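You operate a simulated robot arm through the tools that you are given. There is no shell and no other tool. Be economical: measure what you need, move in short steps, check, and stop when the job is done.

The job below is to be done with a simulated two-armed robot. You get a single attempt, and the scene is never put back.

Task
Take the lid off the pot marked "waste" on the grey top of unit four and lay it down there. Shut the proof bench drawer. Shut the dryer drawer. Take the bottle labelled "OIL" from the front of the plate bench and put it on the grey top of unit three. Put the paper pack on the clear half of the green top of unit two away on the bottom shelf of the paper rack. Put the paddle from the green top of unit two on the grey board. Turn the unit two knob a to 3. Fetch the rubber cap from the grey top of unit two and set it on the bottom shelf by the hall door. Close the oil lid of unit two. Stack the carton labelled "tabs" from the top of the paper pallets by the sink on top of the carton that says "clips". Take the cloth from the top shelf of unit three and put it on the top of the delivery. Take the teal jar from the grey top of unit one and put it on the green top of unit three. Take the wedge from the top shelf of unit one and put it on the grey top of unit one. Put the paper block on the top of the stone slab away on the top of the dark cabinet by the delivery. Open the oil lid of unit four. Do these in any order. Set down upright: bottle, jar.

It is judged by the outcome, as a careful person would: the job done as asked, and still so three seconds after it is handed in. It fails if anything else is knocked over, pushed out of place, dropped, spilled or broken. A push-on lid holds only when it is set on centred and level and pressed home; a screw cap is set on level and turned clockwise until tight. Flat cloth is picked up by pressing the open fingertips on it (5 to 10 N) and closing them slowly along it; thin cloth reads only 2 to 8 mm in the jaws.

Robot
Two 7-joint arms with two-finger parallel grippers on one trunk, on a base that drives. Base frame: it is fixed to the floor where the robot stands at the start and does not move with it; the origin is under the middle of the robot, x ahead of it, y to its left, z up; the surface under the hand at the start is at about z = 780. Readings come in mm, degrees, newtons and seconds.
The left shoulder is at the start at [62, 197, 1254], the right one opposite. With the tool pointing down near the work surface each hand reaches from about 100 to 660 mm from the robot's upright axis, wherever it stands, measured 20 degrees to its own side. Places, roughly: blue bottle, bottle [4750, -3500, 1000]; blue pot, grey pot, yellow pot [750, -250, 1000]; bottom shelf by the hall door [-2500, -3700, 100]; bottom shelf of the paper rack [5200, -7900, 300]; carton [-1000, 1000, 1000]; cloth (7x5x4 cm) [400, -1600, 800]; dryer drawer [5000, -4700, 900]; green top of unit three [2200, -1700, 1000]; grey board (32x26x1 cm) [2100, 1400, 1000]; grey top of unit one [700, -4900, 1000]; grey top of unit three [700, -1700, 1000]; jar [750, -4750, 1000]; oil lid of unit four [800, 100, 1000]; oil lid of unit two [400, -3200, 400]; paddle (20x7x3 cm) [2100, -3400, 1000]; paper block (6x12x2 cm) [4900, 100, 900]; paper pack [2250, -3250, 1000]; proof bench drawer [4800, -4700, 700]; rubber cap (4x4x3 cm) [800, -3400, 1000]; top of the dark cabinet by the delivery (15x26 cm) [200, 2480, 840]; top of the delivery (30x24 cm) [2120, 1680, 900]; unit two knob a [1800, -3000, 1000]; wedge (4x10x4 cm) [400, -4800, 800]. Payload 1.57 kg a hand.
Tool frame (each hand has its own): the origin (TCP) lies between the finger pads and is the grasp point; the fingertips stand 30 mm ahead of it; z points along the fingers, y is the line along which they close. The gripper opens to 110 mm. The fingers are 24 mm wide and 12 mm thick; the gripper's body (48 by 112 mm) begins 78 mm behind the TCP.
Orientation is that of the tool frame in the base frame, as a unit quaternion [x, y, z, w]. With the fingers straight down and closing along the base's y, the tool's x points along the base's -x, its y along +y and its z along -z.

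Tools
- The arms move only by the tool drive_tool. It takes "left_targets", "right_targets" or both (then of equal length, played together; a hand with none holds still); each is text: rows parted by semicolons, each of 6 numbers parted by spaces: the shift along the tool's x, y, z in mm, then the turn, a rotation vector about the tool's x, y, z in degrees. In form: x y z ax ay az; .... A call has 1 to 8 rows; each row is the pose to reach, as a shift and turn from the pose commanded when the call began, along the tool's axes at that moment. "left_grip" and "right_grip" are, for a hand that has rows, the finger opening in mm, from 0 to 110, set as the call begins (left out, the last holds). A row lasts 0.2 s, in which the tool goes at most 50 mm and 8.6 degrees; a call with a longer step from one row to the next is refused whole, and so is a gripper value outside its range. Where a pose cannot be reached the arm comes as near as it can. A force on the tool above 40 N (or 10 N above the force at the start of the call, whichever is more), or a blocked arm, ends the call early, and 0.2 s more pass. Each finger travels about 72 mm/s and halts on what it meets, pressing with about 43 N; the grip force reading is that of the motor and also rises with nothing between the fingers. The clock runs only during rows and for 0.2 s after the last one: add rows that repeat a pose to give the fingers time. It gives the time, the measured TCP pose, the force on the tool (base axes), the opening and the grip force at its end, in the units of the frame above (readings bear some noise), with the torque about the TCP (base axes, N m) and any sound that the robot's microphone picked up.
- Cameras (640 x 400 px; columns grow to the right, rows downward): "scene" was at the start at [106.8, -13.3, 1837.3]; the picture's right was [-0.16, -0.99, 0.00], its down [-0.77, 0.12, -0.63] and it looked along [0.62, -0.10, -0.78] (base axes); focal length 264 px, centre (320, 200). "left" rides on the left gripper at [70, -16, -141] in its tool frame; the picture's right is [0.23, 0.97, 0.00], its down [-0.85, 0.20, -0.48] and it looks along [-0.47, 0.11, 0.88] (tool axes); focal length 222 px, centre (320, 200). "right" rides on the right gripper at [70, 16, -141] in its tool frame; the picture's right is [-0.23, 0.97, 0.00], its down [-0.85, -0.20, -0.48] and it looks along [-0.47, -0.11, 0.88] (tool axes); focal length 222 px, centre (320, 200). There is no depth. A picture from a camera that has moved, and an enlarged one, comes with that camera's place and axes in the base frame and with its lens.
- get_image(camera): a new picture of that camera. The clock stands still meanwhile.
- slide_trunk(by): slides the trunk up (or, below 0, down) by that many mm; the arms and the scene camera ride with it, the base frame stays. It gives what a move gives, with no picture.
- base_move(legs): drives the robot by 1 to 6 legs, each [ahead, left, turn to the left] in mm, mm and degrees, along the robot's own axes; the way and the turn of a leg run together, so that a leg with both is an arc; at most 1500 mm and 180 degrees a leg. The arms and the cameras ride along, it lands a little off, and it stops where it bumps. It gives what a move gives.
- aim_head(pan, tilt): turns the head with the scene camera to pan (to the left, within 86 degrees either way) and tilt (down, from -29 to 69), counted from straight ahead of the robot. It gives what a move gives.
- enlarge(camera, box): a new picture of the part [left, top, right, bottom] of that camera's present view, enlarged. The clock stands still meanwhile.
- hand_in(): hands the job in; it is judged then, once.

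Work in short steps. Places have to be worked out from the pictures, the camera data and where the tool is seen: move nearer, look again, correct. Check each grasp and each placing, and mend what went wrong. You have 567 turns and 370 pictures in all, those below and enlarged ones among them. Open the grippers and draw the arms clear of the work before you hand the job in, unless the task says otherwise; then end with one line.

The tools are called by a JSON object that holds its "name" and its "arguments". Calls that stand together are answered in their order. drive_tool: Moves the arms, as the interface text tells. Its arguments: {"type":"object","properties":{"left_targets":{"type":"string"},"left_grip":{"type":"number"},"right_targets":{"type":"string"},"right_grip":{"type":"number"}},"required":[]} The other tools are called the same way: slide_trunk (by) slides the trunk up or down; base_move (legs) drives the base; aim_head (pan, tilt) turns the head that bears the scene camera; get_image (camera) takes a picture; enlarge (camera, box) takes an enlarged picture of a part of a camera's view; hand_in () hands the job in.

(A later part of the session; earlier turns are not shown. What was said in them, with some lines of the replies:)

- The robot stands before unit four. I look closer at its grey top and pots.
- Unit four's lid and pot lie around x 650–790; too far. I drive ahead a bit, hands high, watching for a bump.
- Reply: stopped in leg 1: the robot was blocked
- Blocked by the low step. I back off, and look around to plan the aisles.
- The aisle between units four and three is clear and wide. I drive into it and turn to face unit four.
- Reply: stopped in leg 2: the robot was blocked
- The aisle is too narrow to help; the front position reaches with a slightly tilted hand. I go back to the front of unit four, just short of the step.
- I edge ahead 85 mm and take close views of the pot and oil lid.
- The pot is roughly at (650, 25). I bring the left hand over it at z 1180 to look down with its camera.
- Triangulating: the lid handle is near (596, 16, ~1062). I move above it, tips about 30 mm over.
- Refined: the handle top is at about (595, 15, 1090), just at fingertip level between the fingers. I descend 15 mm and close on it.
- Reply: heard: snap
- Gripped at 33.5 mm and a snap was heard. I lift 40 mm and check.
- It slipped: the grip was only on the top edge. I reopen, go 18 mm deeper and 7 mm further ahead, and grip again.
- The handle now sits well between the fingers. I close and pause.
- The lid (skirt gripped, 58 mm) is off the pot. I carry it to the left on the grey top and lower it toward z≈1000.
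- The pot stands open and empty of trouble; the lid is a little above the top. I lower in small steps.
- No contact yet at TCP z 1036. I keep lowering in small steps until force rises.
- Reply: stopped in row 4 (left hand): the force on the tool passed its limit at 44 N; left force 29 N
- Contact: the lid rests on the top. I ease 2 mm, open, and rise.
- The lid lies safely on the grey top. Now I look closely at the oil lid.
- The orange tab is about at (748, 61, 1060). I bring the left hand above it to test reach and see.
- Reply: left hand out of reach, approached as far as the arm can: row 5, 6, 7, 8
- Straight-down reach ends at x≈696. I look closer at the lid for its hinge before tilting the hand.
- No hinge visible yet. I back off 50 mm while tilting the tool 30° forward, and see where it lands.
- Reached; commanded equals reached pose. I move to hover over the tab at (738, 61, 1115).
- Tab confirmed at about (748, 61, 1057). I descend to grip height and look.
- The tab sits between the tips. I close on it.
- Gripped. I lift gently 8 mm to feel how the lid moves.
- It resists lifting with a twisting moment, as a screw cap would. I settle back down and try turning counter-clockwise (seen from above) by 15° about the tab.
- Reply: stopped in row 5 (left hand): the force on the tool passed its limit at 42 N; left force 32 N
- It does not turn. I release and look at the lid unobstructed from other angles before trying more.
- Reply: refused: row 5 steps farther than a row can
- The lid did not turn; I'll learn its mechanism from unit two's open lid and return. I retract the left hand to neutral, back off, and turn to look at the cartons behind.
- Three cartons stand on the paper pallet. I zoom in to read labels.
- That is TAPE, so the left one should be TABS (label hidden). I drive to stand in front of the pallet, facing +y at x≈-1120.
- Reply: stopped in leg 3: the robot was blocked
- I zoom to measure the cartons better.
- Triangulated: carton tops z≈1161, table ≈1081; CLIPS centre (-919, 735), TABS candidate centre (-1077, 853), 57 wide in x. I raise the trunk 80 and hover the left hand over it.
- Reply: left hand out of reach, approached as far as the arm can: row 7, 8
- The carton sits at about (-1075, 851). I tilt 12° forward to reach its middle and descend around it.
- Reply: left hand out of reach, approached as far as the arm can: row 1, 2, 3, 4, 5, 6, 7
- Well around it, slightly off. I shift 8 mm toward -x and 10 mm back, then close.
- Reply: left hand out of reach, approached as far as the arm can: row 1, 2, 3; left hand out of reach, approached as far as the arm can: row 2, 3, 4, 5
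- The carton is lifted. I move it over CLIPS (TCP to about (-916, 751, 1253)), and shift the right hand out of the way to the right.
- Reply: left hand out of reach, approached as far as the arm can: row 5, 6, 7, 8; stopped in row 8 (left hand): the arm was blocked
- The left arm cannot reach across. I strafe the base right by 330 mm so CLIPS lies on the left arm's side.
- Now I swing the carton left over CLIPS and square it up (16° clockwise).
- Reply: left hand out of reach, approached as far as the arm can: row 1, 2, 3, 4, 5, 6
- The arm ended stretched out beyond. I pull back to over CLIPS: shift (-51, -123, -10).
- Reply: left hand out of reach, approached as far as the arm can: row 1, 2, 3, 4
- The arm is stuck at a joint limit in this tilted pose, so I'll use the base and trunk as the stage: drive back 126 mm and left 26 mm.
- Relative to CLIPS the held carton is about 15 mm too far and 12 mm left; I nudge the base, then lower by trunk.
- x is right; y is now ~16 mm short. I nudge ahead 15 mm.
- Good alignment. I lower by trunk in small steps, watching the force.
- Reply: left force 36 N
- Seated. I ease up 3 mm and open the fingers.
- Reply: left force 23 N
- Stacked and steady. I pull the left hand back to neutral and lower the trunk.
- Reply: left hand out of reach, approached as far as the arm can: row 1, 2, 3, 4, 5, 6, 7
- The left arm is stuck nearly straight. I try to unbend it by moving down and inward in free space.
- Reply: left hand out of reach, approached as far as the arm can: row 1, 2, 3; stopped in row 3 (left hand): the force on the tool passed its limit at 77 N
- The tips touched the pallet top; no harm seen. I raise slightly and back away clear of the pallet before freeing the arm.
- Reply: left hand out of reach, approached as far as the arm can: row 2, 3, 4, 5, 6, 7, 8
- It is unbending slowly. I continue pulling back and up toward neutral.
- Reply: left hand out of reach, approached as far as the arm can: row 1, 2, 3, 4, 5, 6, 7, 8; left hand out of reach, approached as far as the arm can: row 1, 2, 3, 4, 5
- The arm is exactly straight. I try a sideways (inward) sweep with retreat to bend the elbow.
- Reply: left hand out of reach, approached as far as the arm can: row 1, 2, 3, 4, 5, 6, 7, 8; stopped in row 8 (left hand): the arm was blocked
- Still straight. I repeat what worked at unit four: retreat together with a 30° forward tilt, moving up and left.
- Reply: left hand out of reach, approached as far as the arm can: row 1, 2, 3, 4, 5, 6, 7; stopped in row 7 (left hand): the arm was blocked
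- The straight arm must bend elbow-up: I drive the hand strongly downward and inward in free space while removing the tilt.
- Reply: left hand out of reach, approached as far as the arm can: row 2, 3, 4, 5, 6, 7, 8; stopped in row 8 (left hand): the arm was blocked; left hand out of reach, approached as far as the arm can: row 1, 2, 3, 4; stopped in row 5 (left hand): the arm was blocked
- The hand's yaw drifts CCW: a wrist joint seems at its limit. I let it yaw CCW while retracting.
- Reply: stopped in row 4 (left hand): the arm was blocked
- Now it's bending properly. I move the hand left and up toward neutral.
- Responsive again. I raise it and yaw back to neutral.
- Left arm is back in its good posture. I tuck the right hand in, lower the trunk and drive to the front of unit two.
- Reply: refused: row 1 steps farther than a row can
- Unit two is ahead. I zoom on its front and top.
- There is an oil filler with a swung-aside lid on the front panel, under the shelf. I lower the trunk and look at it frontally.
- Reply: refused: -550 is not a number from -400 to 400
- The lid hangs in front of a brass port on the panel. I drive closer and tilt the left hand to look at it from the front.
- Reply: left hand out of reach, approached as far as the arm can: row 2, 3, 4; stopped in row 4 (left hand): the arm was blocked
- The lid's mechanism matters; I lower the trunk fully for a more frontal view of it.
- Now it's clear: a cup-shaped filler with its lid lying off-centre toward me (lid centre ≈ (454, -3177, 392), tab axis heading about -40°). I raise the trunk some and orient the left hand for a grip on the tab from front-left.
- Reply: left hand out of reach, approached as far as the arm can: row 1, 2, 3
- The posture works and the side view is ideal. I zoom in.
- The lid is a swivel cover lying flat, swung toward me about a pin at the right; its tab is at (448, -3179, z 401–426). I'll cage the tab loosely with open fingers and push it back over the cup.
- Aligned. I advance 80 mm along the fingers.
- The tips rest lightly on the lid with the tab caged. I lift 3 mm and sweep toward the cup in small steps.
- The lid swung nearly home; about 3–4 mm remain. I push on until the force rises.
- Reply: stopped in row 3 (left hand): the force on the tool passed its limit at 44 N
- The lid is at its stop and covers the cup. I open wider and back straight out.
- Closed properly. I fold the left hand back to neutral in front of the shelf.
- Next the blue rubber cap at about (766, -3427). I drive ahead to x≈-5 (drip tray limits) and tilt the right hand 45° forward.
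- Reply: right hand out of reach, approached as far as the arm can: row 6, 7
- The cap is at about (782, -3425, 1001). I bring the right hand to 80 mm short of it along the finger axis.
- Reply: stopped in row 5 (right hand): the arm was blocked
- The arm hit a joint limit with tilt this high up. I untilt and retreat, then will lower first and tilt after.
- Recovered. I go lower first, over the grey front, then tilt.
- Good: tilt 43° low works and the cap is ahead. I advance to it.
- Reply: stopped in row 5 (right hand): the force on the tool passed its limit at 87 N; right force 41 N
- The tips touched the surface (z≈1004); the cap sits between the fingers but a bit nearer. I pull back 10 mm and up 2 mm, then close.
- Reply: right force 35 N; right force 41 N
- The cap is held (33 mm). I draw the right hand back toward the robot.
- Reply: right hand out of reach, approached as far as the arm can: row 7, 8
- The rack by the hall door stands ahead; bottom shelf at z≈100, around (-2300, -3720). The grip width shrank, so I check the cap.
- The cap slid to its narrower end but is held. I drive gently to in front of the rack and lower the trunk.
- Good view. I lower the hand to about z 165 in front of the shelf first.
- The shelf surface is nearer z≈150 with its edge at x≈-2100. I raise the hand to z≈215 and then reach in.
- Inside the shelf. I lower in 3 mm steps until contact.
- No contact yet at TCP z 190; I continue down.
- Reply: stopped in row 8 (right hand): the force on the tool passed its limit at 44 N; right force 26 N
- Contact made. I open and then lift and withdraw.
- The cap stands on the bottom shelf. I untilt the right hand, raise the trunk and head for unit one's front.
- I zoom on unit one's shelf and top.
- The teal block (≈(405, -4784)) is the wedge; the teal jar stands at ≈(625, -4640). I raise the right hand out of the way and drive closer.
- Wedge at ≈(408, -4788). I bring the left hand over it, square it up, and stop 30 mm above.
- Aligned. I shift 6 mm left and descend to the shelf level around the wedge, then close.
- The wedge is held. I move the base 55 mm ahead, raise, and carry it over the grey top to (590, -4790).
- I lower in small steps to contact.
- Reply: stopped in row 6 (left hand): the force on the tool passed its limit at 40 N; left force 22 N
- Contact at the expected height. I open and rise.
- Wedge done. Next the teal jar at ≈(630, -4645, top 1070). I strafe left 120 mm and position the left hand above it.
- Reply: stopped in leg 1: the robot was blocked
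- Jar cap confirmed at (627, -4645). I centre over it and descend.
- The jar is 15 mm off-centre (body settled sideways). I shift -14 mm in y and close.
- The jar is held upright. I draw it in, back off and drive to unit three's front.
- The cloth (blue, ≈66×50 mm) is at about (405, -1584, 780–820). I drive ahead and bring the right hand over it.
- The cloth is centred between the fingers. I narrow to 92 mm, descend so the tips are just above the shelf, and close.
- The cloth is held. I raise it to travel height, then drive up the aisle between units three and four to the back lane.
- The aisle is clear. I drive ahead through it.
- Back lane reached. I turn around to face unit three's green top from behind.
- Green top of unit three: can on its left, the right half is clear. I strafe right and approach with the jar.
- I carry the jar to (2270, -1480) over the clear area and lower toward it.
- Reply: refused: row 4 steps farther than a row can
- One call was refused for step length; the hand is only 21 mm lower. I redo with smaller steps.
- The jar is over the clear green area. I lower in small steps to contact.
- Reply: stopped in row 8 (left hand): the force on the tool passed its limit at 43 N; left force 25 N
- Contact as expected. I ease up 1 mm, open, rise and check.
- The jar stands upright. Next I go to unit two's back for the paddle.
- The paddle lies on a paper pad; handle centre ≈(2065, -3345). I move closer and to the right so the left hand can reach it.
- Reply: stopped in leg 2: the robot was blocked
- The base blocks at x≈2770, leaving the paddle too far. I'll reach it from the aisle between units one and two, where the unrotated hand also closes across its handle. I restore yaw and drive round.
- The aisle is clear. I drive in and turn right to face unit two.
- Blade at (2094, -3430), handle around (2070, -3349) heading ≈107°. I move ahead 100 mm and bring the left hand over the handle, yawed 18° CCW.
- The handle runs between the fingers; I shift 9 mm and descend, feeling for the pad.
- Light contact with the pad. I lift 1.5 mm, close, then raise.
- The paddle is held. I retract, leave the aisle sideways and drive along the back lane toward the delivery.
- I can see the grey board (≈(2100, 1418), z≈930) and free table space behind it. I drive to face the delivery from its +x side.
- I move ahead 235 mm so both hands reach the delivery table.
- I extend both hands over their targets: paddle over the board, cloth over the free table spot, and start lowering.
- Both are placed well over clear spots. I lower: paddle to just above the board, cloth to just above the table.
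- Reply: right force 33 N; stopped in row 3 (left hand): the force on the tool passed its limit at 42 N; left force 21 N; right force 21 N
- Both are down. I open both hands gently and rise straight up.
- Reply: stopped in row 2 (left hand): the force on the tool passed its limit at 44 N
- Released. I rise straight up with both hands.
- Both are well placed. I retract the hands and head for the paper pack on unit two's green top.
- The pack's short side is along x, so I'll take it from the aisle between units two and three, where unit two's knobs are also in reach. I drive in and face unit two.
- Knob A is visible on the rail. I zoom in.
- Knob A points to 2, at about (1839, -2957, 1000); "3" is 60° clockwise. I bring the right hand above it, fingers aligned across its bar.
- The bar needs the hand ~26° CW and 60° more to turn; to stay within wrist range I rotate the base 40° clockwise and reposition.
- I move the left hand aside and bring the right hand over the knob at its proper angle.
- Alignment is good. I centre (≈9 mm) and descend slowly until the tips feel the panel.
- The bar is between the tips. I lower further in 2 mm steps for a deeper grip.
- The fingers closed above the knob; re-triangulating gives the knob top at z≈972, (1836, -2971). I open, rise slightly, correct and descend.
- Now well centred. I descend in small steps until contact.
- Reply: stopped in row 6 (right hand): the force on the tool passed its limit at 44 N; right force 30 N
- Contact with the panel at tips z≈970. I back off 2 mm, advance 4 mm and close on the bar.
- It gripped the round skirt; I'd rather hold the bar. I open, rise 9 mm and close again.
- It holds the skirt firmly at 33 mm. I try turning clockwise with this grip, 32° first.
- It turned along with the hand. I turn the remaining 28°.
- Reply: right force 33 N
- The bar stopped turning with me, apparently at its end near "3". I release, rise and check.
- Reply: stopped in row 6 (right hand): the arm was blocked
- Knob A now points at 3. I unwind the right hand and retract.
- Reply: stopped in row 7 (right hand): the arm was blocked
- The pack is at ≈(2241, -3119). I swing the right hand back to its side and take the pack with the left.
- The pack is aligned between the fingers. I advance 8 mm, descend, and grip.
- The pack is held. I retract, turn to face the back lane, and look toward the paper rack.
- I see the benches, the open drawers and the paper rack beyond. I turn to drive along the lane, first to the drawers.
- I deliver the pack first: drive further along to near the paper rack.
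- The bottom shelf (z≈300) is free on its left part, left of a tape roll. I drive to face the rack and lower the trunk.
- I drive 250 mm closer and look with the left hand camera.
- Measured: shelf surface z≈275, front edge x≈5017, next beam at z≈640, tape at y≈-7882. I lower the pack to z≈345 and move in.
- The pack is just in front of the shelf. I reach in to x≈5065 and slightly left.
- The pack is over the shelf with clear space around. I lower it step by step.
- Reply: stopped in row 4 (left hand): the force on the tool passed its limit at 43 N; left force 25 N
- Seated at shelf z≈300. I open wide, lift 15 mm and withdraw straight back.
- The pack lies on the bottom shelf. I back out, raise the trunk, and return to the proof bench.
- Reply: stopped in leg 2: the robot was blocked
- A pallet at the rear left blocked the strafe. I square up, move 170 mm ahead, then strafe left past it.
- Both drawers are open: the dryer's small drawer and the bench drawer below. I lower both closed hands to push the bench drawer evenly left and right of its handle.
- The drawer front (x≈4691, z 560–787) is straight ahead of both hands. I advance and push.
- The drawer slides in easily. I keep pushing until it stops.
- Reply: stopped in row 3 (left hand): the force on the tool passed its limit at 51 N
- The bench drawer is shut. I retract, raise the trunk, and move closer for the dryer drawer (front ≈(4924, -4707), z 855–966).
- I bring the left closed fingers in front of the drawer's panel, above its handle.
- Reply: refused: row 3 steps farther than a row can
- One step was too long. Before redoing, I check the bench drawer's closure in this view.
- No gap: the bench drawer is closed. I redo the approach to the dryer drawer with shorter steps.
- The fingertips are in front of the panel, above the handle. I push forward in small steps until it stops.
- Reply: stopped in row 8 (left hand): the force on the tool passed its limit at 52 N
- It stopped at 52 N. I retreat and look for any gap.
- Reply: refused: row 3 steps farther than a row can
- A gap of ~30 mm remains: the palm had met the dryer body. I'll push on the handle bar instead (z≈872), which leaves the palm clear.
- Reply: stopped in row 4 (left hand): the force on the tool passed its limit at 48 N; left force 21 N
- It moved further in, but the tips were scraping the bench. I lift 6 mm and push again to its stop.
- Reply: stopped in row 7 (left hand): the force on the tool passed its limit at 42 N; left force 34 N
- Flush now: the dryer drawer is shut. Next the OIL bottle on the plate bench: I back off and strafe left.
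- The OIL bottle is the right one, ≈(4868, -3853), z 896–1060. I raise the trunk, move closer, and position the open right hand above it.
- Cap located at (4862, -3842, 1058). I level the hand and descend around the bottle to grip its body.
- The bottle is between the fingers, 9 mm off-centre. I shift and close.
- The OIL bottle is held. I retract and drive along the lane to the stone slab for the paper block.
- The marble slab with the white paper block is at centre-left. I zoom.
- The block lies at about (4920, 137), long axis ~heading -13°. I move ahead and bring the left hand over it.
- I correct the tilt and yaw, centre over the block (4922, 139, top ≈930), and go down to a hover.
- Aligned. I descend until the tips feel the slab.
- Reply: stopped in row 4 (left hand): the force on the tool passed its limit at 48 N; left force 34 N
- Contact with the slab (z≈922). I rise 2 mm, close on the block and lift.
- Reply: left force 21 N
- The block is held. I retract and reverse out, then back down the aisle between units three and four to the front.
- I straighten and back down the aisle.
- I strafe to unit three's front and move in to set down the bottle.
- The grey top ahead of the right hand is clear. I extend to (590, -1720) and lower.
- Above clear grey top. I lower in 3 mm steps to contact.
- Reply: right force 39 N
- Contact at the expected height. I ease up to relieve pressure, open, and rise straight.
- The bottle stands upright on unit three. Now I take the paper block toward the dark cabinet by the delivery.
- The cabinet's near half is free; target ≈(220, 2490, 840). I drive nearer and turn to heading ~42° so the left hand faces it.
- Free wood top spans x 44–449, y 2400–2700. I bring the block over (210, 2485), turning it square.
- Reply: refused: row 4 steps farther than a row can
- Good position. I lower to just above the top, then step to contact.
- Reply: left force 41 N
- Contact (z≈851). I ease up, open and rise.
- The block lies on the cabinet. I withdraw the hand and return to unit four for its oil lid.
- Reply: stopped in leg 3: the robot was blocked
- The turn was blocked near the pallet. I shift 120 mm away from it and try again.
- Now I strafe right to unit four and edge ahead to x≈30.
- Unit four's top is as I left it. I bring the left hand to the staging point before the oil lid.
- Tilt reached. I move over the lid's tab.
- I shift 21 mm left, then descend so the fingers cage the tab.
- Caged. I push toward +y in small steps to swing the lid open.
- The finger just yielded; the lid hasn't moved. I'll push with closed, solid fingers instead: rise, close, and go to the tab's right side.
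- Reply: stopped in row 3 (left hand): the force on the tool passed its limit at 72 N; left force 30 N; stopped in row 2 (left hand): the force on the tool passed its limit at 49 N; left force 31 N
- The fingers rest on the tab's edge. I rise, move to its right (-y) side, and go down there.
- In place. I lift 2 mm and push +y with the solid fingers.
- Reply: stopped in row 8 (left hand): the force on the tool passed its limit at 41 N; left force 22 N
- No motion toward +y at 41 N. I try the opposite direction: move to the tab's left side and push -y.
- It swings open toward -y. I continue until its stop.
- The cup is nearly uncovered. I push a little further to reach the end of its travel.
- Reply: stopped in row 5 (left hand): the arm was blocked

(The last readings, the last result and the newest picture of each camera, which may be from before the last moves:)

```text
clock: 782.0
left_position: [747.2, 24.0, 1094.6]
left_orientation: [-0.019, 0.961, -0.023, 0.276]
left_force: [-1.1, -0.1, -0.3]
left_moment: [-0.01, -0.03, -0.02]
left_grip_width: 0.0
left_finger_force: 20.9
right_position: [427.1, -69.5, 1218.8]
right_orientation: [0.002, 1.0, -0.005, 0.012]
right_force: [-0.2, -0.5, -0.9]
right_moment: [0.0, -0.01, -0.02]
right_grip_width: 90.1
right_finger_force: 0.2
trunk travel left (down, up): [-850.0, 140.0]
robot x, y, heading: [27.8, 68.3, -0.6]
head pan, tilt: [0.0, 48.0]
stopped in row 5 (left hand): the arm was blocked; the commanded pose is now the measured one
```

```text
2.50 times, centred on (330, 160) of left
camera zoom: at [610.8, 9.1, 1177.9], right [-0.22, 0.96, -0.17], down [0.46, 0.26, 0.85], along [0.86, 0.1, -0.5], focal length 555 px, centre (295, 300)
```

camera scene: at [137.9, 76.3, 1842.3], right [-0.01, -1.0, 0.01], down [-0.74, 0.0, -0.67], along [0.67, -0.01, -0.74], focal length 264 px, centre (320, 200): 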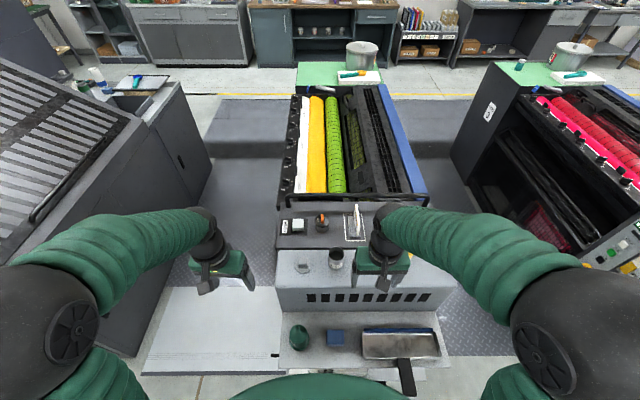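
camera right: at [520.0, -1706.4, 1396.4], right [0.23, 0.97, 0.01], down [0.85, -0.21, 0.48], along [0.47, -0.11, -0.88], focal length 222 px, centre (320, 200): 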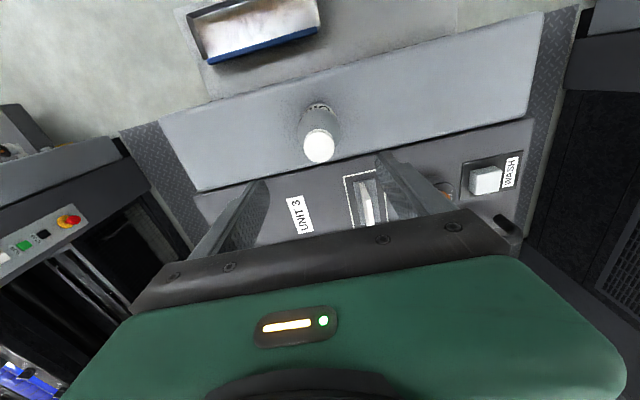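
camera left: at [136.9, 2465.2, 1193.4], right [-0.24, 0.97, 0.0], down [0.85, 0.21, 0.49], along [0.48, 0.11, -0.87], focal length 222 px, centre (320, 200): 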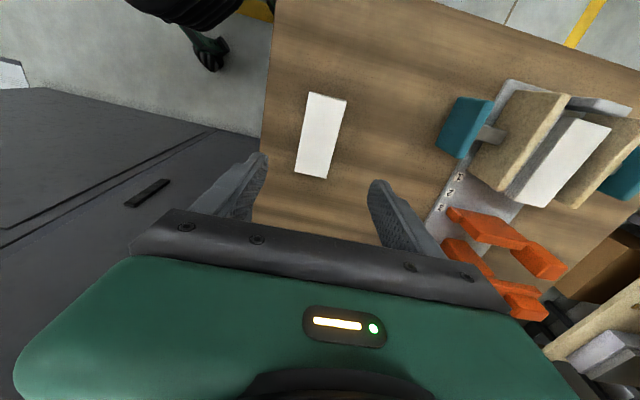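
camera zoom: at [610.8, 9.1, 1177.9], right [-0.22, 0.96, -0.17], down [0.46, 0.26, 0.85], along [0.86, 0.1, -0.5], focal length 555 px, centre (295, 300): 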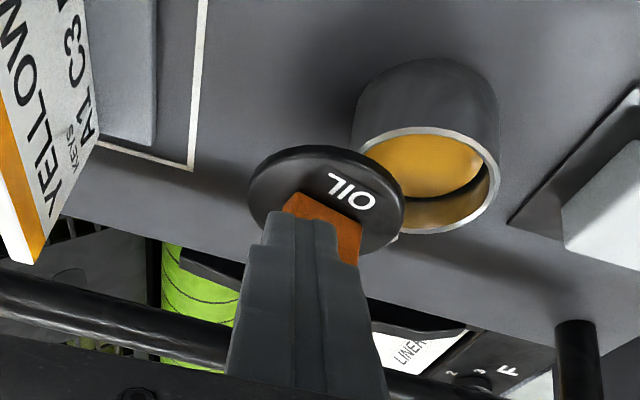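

The filler is fully uncovered, lid swung wide. I withdraw upward and back.

{"name": "drive_tool", "arguments": {"left_targets": "-8 5 -15 0 0 0; -15 15 -45 0 0 0; -10 30 -80 0 0 0; 0 45 -115 0 0 0; 10 60 -150 0 0 0"}}

{"name": "drive_tool", "arguments": {"left_targets": "0 0 0 0 7.5 0; 20 20 0 0 15 0; 50 40 0 0 22.5 0; 80 60 0 0 30 0; 80 60 0 0 32 0"}}

{"name": "enlarge", "arguments": {"camera": "scene", "box": [250, 190, 430, 300]}}

```text
clock: 783.2
left_position: [650.2, 80.9, 1212.9]
left_orientation: [-0.013, 0.961, -0.024, 0.274]
left_force: [-0.5, -0.6, 0.2]
left_moment: [0.0, 0.0, 0.02]
left_grip_width: 0.0
left_finger_force: 21.1
right_position: [425.0, -68.3, 1221.5]
right_orientation: [0.001, 1.0, -0.005, 0.012]
right_force: [-0.4, 0.0, -0.8]
right_moment: [-0.01, 0.0, 0.0]
right_grip_width: 89.9
right_finger_force: 0.0
trunk travel left (down, up): [-850.0, 140.0]
robot x, y, heading: [33.6, 68.6, -0.3]
head pan, tilt: [0.0, 48.0]
```

```text
clock: 784.4
left_position: [584.9, 141.6, 1164.0]
left_orientation: [-0.008, 1.0, -0.025, -0.004]
left_force: [0.5, -0.9, -0.6]
left_moment: [0.0, 0.03, 0.0]
left_grip_width: 0.1
left_finger_force: 21.4
right_position: [429.7, -69.2, 1219.4]
right_orientation: [0.001, 1.0, -0.006, 0.011]
right_force: [-0.9, -0.3, -0.4]
right_moment: [0.01, 0.01, -0.04]
right_grip_width: 89.8
right_finger_force: 0.1
trunk travel left (down, up): [-850.0, 140.0]
robot x, y, heading: [35.4, 75.6, -0.5]
head pan, tilt: [0.0, 48.0]
```

```text
3.56 times, centred on (340, 245) of scene
camera zoom: at [144.7, 68.3, 1841.4], right [-0.01, -1.0, 0.0], down [-0.75, 0.01, -0.67], along [0.67, -0.01, -0.75], focal length 939 px, centre (249, 40)
```

zoom: 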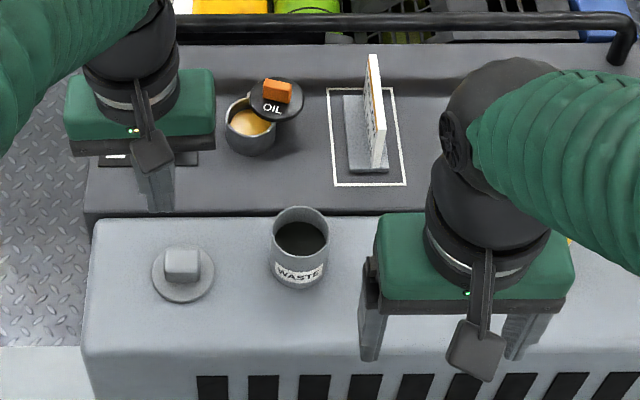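

Unit four's oil lid is open and nothing else is disturbed. I retract the hands, back off, and check the carton stack.

{"name": "drive_tool", "arguments": {"left_targets": "40 10 -15 0 0 0; 80 20 -30 0 0 0; 120 30 -45 0 0 0; 150 40 -60 0 0 0", "left_grip": 60}}

{"name": "base_move", "arguments": {"legs": [[-350, 0, 0], [0, 0, 100]]}}

{"name": "aim_head", "arguments": {"pan": 35, "tilt": 30}}

{"name": "get_image", "arguments": {"camera": "scene"}}

```text
clock: 785.4
left_position: [435.1, 183.0, 1224.7]
left_orientation: [-0.008, 1.0, -0.025, -0.001]
left_force: [-0.4, -0.3, 0.3]
left_moment: [-0.01, -0.01, 0.0]
left_grip_width: 60.1
left_finger_force: 0.0
right_position: [425.7, -69.7, 1220.9]
right_orientation: [0.002, 1.0, -0.006, 0.011]
right_force: [-0.4, -0.3, -0.3]
right_moment: [-0.01, 0.0, -0.01]
right_grip_width: 90.1
right_finger_force: 0.1
trunk travel left (down, up): [-850.0, 140.0]
robot x, y, heading: [34.8, 65.6, -0.5]
head pan, tilt: [0.0, 48.0]
```

```text
clock: 792.0
left_position: [-508.3, 444.7, 1223.8]
left_orientation: [0.78, -0.625, 0.018, -0.019]
left_force: [0.9, -0.1, 0.6]
left_moment: [0.0, 0.01, -0.04]
left_grip_width: 59.9
left_finger_force: 0.0
right_position: [-260.5, 487.5, 1219.6]
right_orientation: [0.774, -0.633, -0.006, -0.009]
right_force: [-0.1, -0.6, 0.9]
right_moment: [-0.02, 0.02, 0.02]
right_grip_width: 90.0
right_finger_force: 0.1
trunk travel left (down, up): [-850.0, 140.0]
robot x, y, heading: [-312.9, 68.8, 101.2]
head pan, tilt: [0.0, 48.0]
```

```text
clock: 793.0
left_position: [-510.0, 443.9, 1224.1]
left_orientation: [0.78, -0.625, 0.018, -0.019]
left_force: [-0.5, -0.6, 0.2]
left_moment: [0.02, 0.0, -0.01]
left_grip_width: 60.2
left_finger_force: 0.0
right_position: [-261.4, 486.0, 1218.0]
right_orientation: [0.774, -0.633, -0.007, -0.01]
right_force: [0.7, 0.1, 1.3]
right_moment: [0.01, 0.0, 0.05]
right_grip_width: 90.1
right_finger_force: 0.2
trunk travel left (down, up): [-850.0, 140.0]
robot x, y, heading: [-316.7, 69.0, 101.3]
head pan, tilt: [35.0, 30.0]
```

```text
99 pictures are left
camera scene: at [-389.6, 164.9, 1868.2], right [0.69, 0.72, 0.0], down [0.36, -0.35, -0.87], along [-0.62, 0.6, -0.5], focal length 264 px, centre (320, 200)
```

scene: 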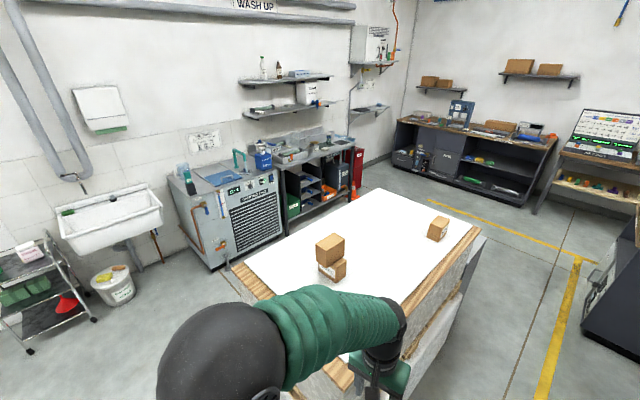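

The stack is intact and all jobs are done. I back clear of the pallet before handing in.

{"name": "base_move", "arguments": {"legs": [[-350, 0, 0]]}}

{"name": "hand_in", "arguments": {}}

```text
clock: 795.3
left_position: [-438.2, 98.6, 1223.1]
left_orientation: [0.778, -0.628, 0.018, -0.017]
left_force: [0.0, 0.5, 0.1]
left_moment: [0.02, 0.02, -0.02]
left_grip_width: 60.0
left_finger_force: 0.1
right_position: [-189.6, 138.4, 1218.0]
right_orientation: [0.771, -0.636, -0.005, -0.01]
right_force: [-0.2, 0.4, 0.1]
right_moment: [-0.02, -0.04, 0.04]
right_grip_width: 90.1
right_finger_force: 0.0
trunk travel left (down, up): [-850.0, 140.0]
robot x, y, heading: [-250.3, -283.0, 100.5]
head pan, tilt: [35.0, 30.0]
```

```text
The job is handed in.
```

All fifteen tasks were carried out and the job is handed in; I identified the "tabs" carton by elimination because its label faced away from the cameras, and the robot bumped a floor pallet by the paper rack and the carton pallet without visible damage.
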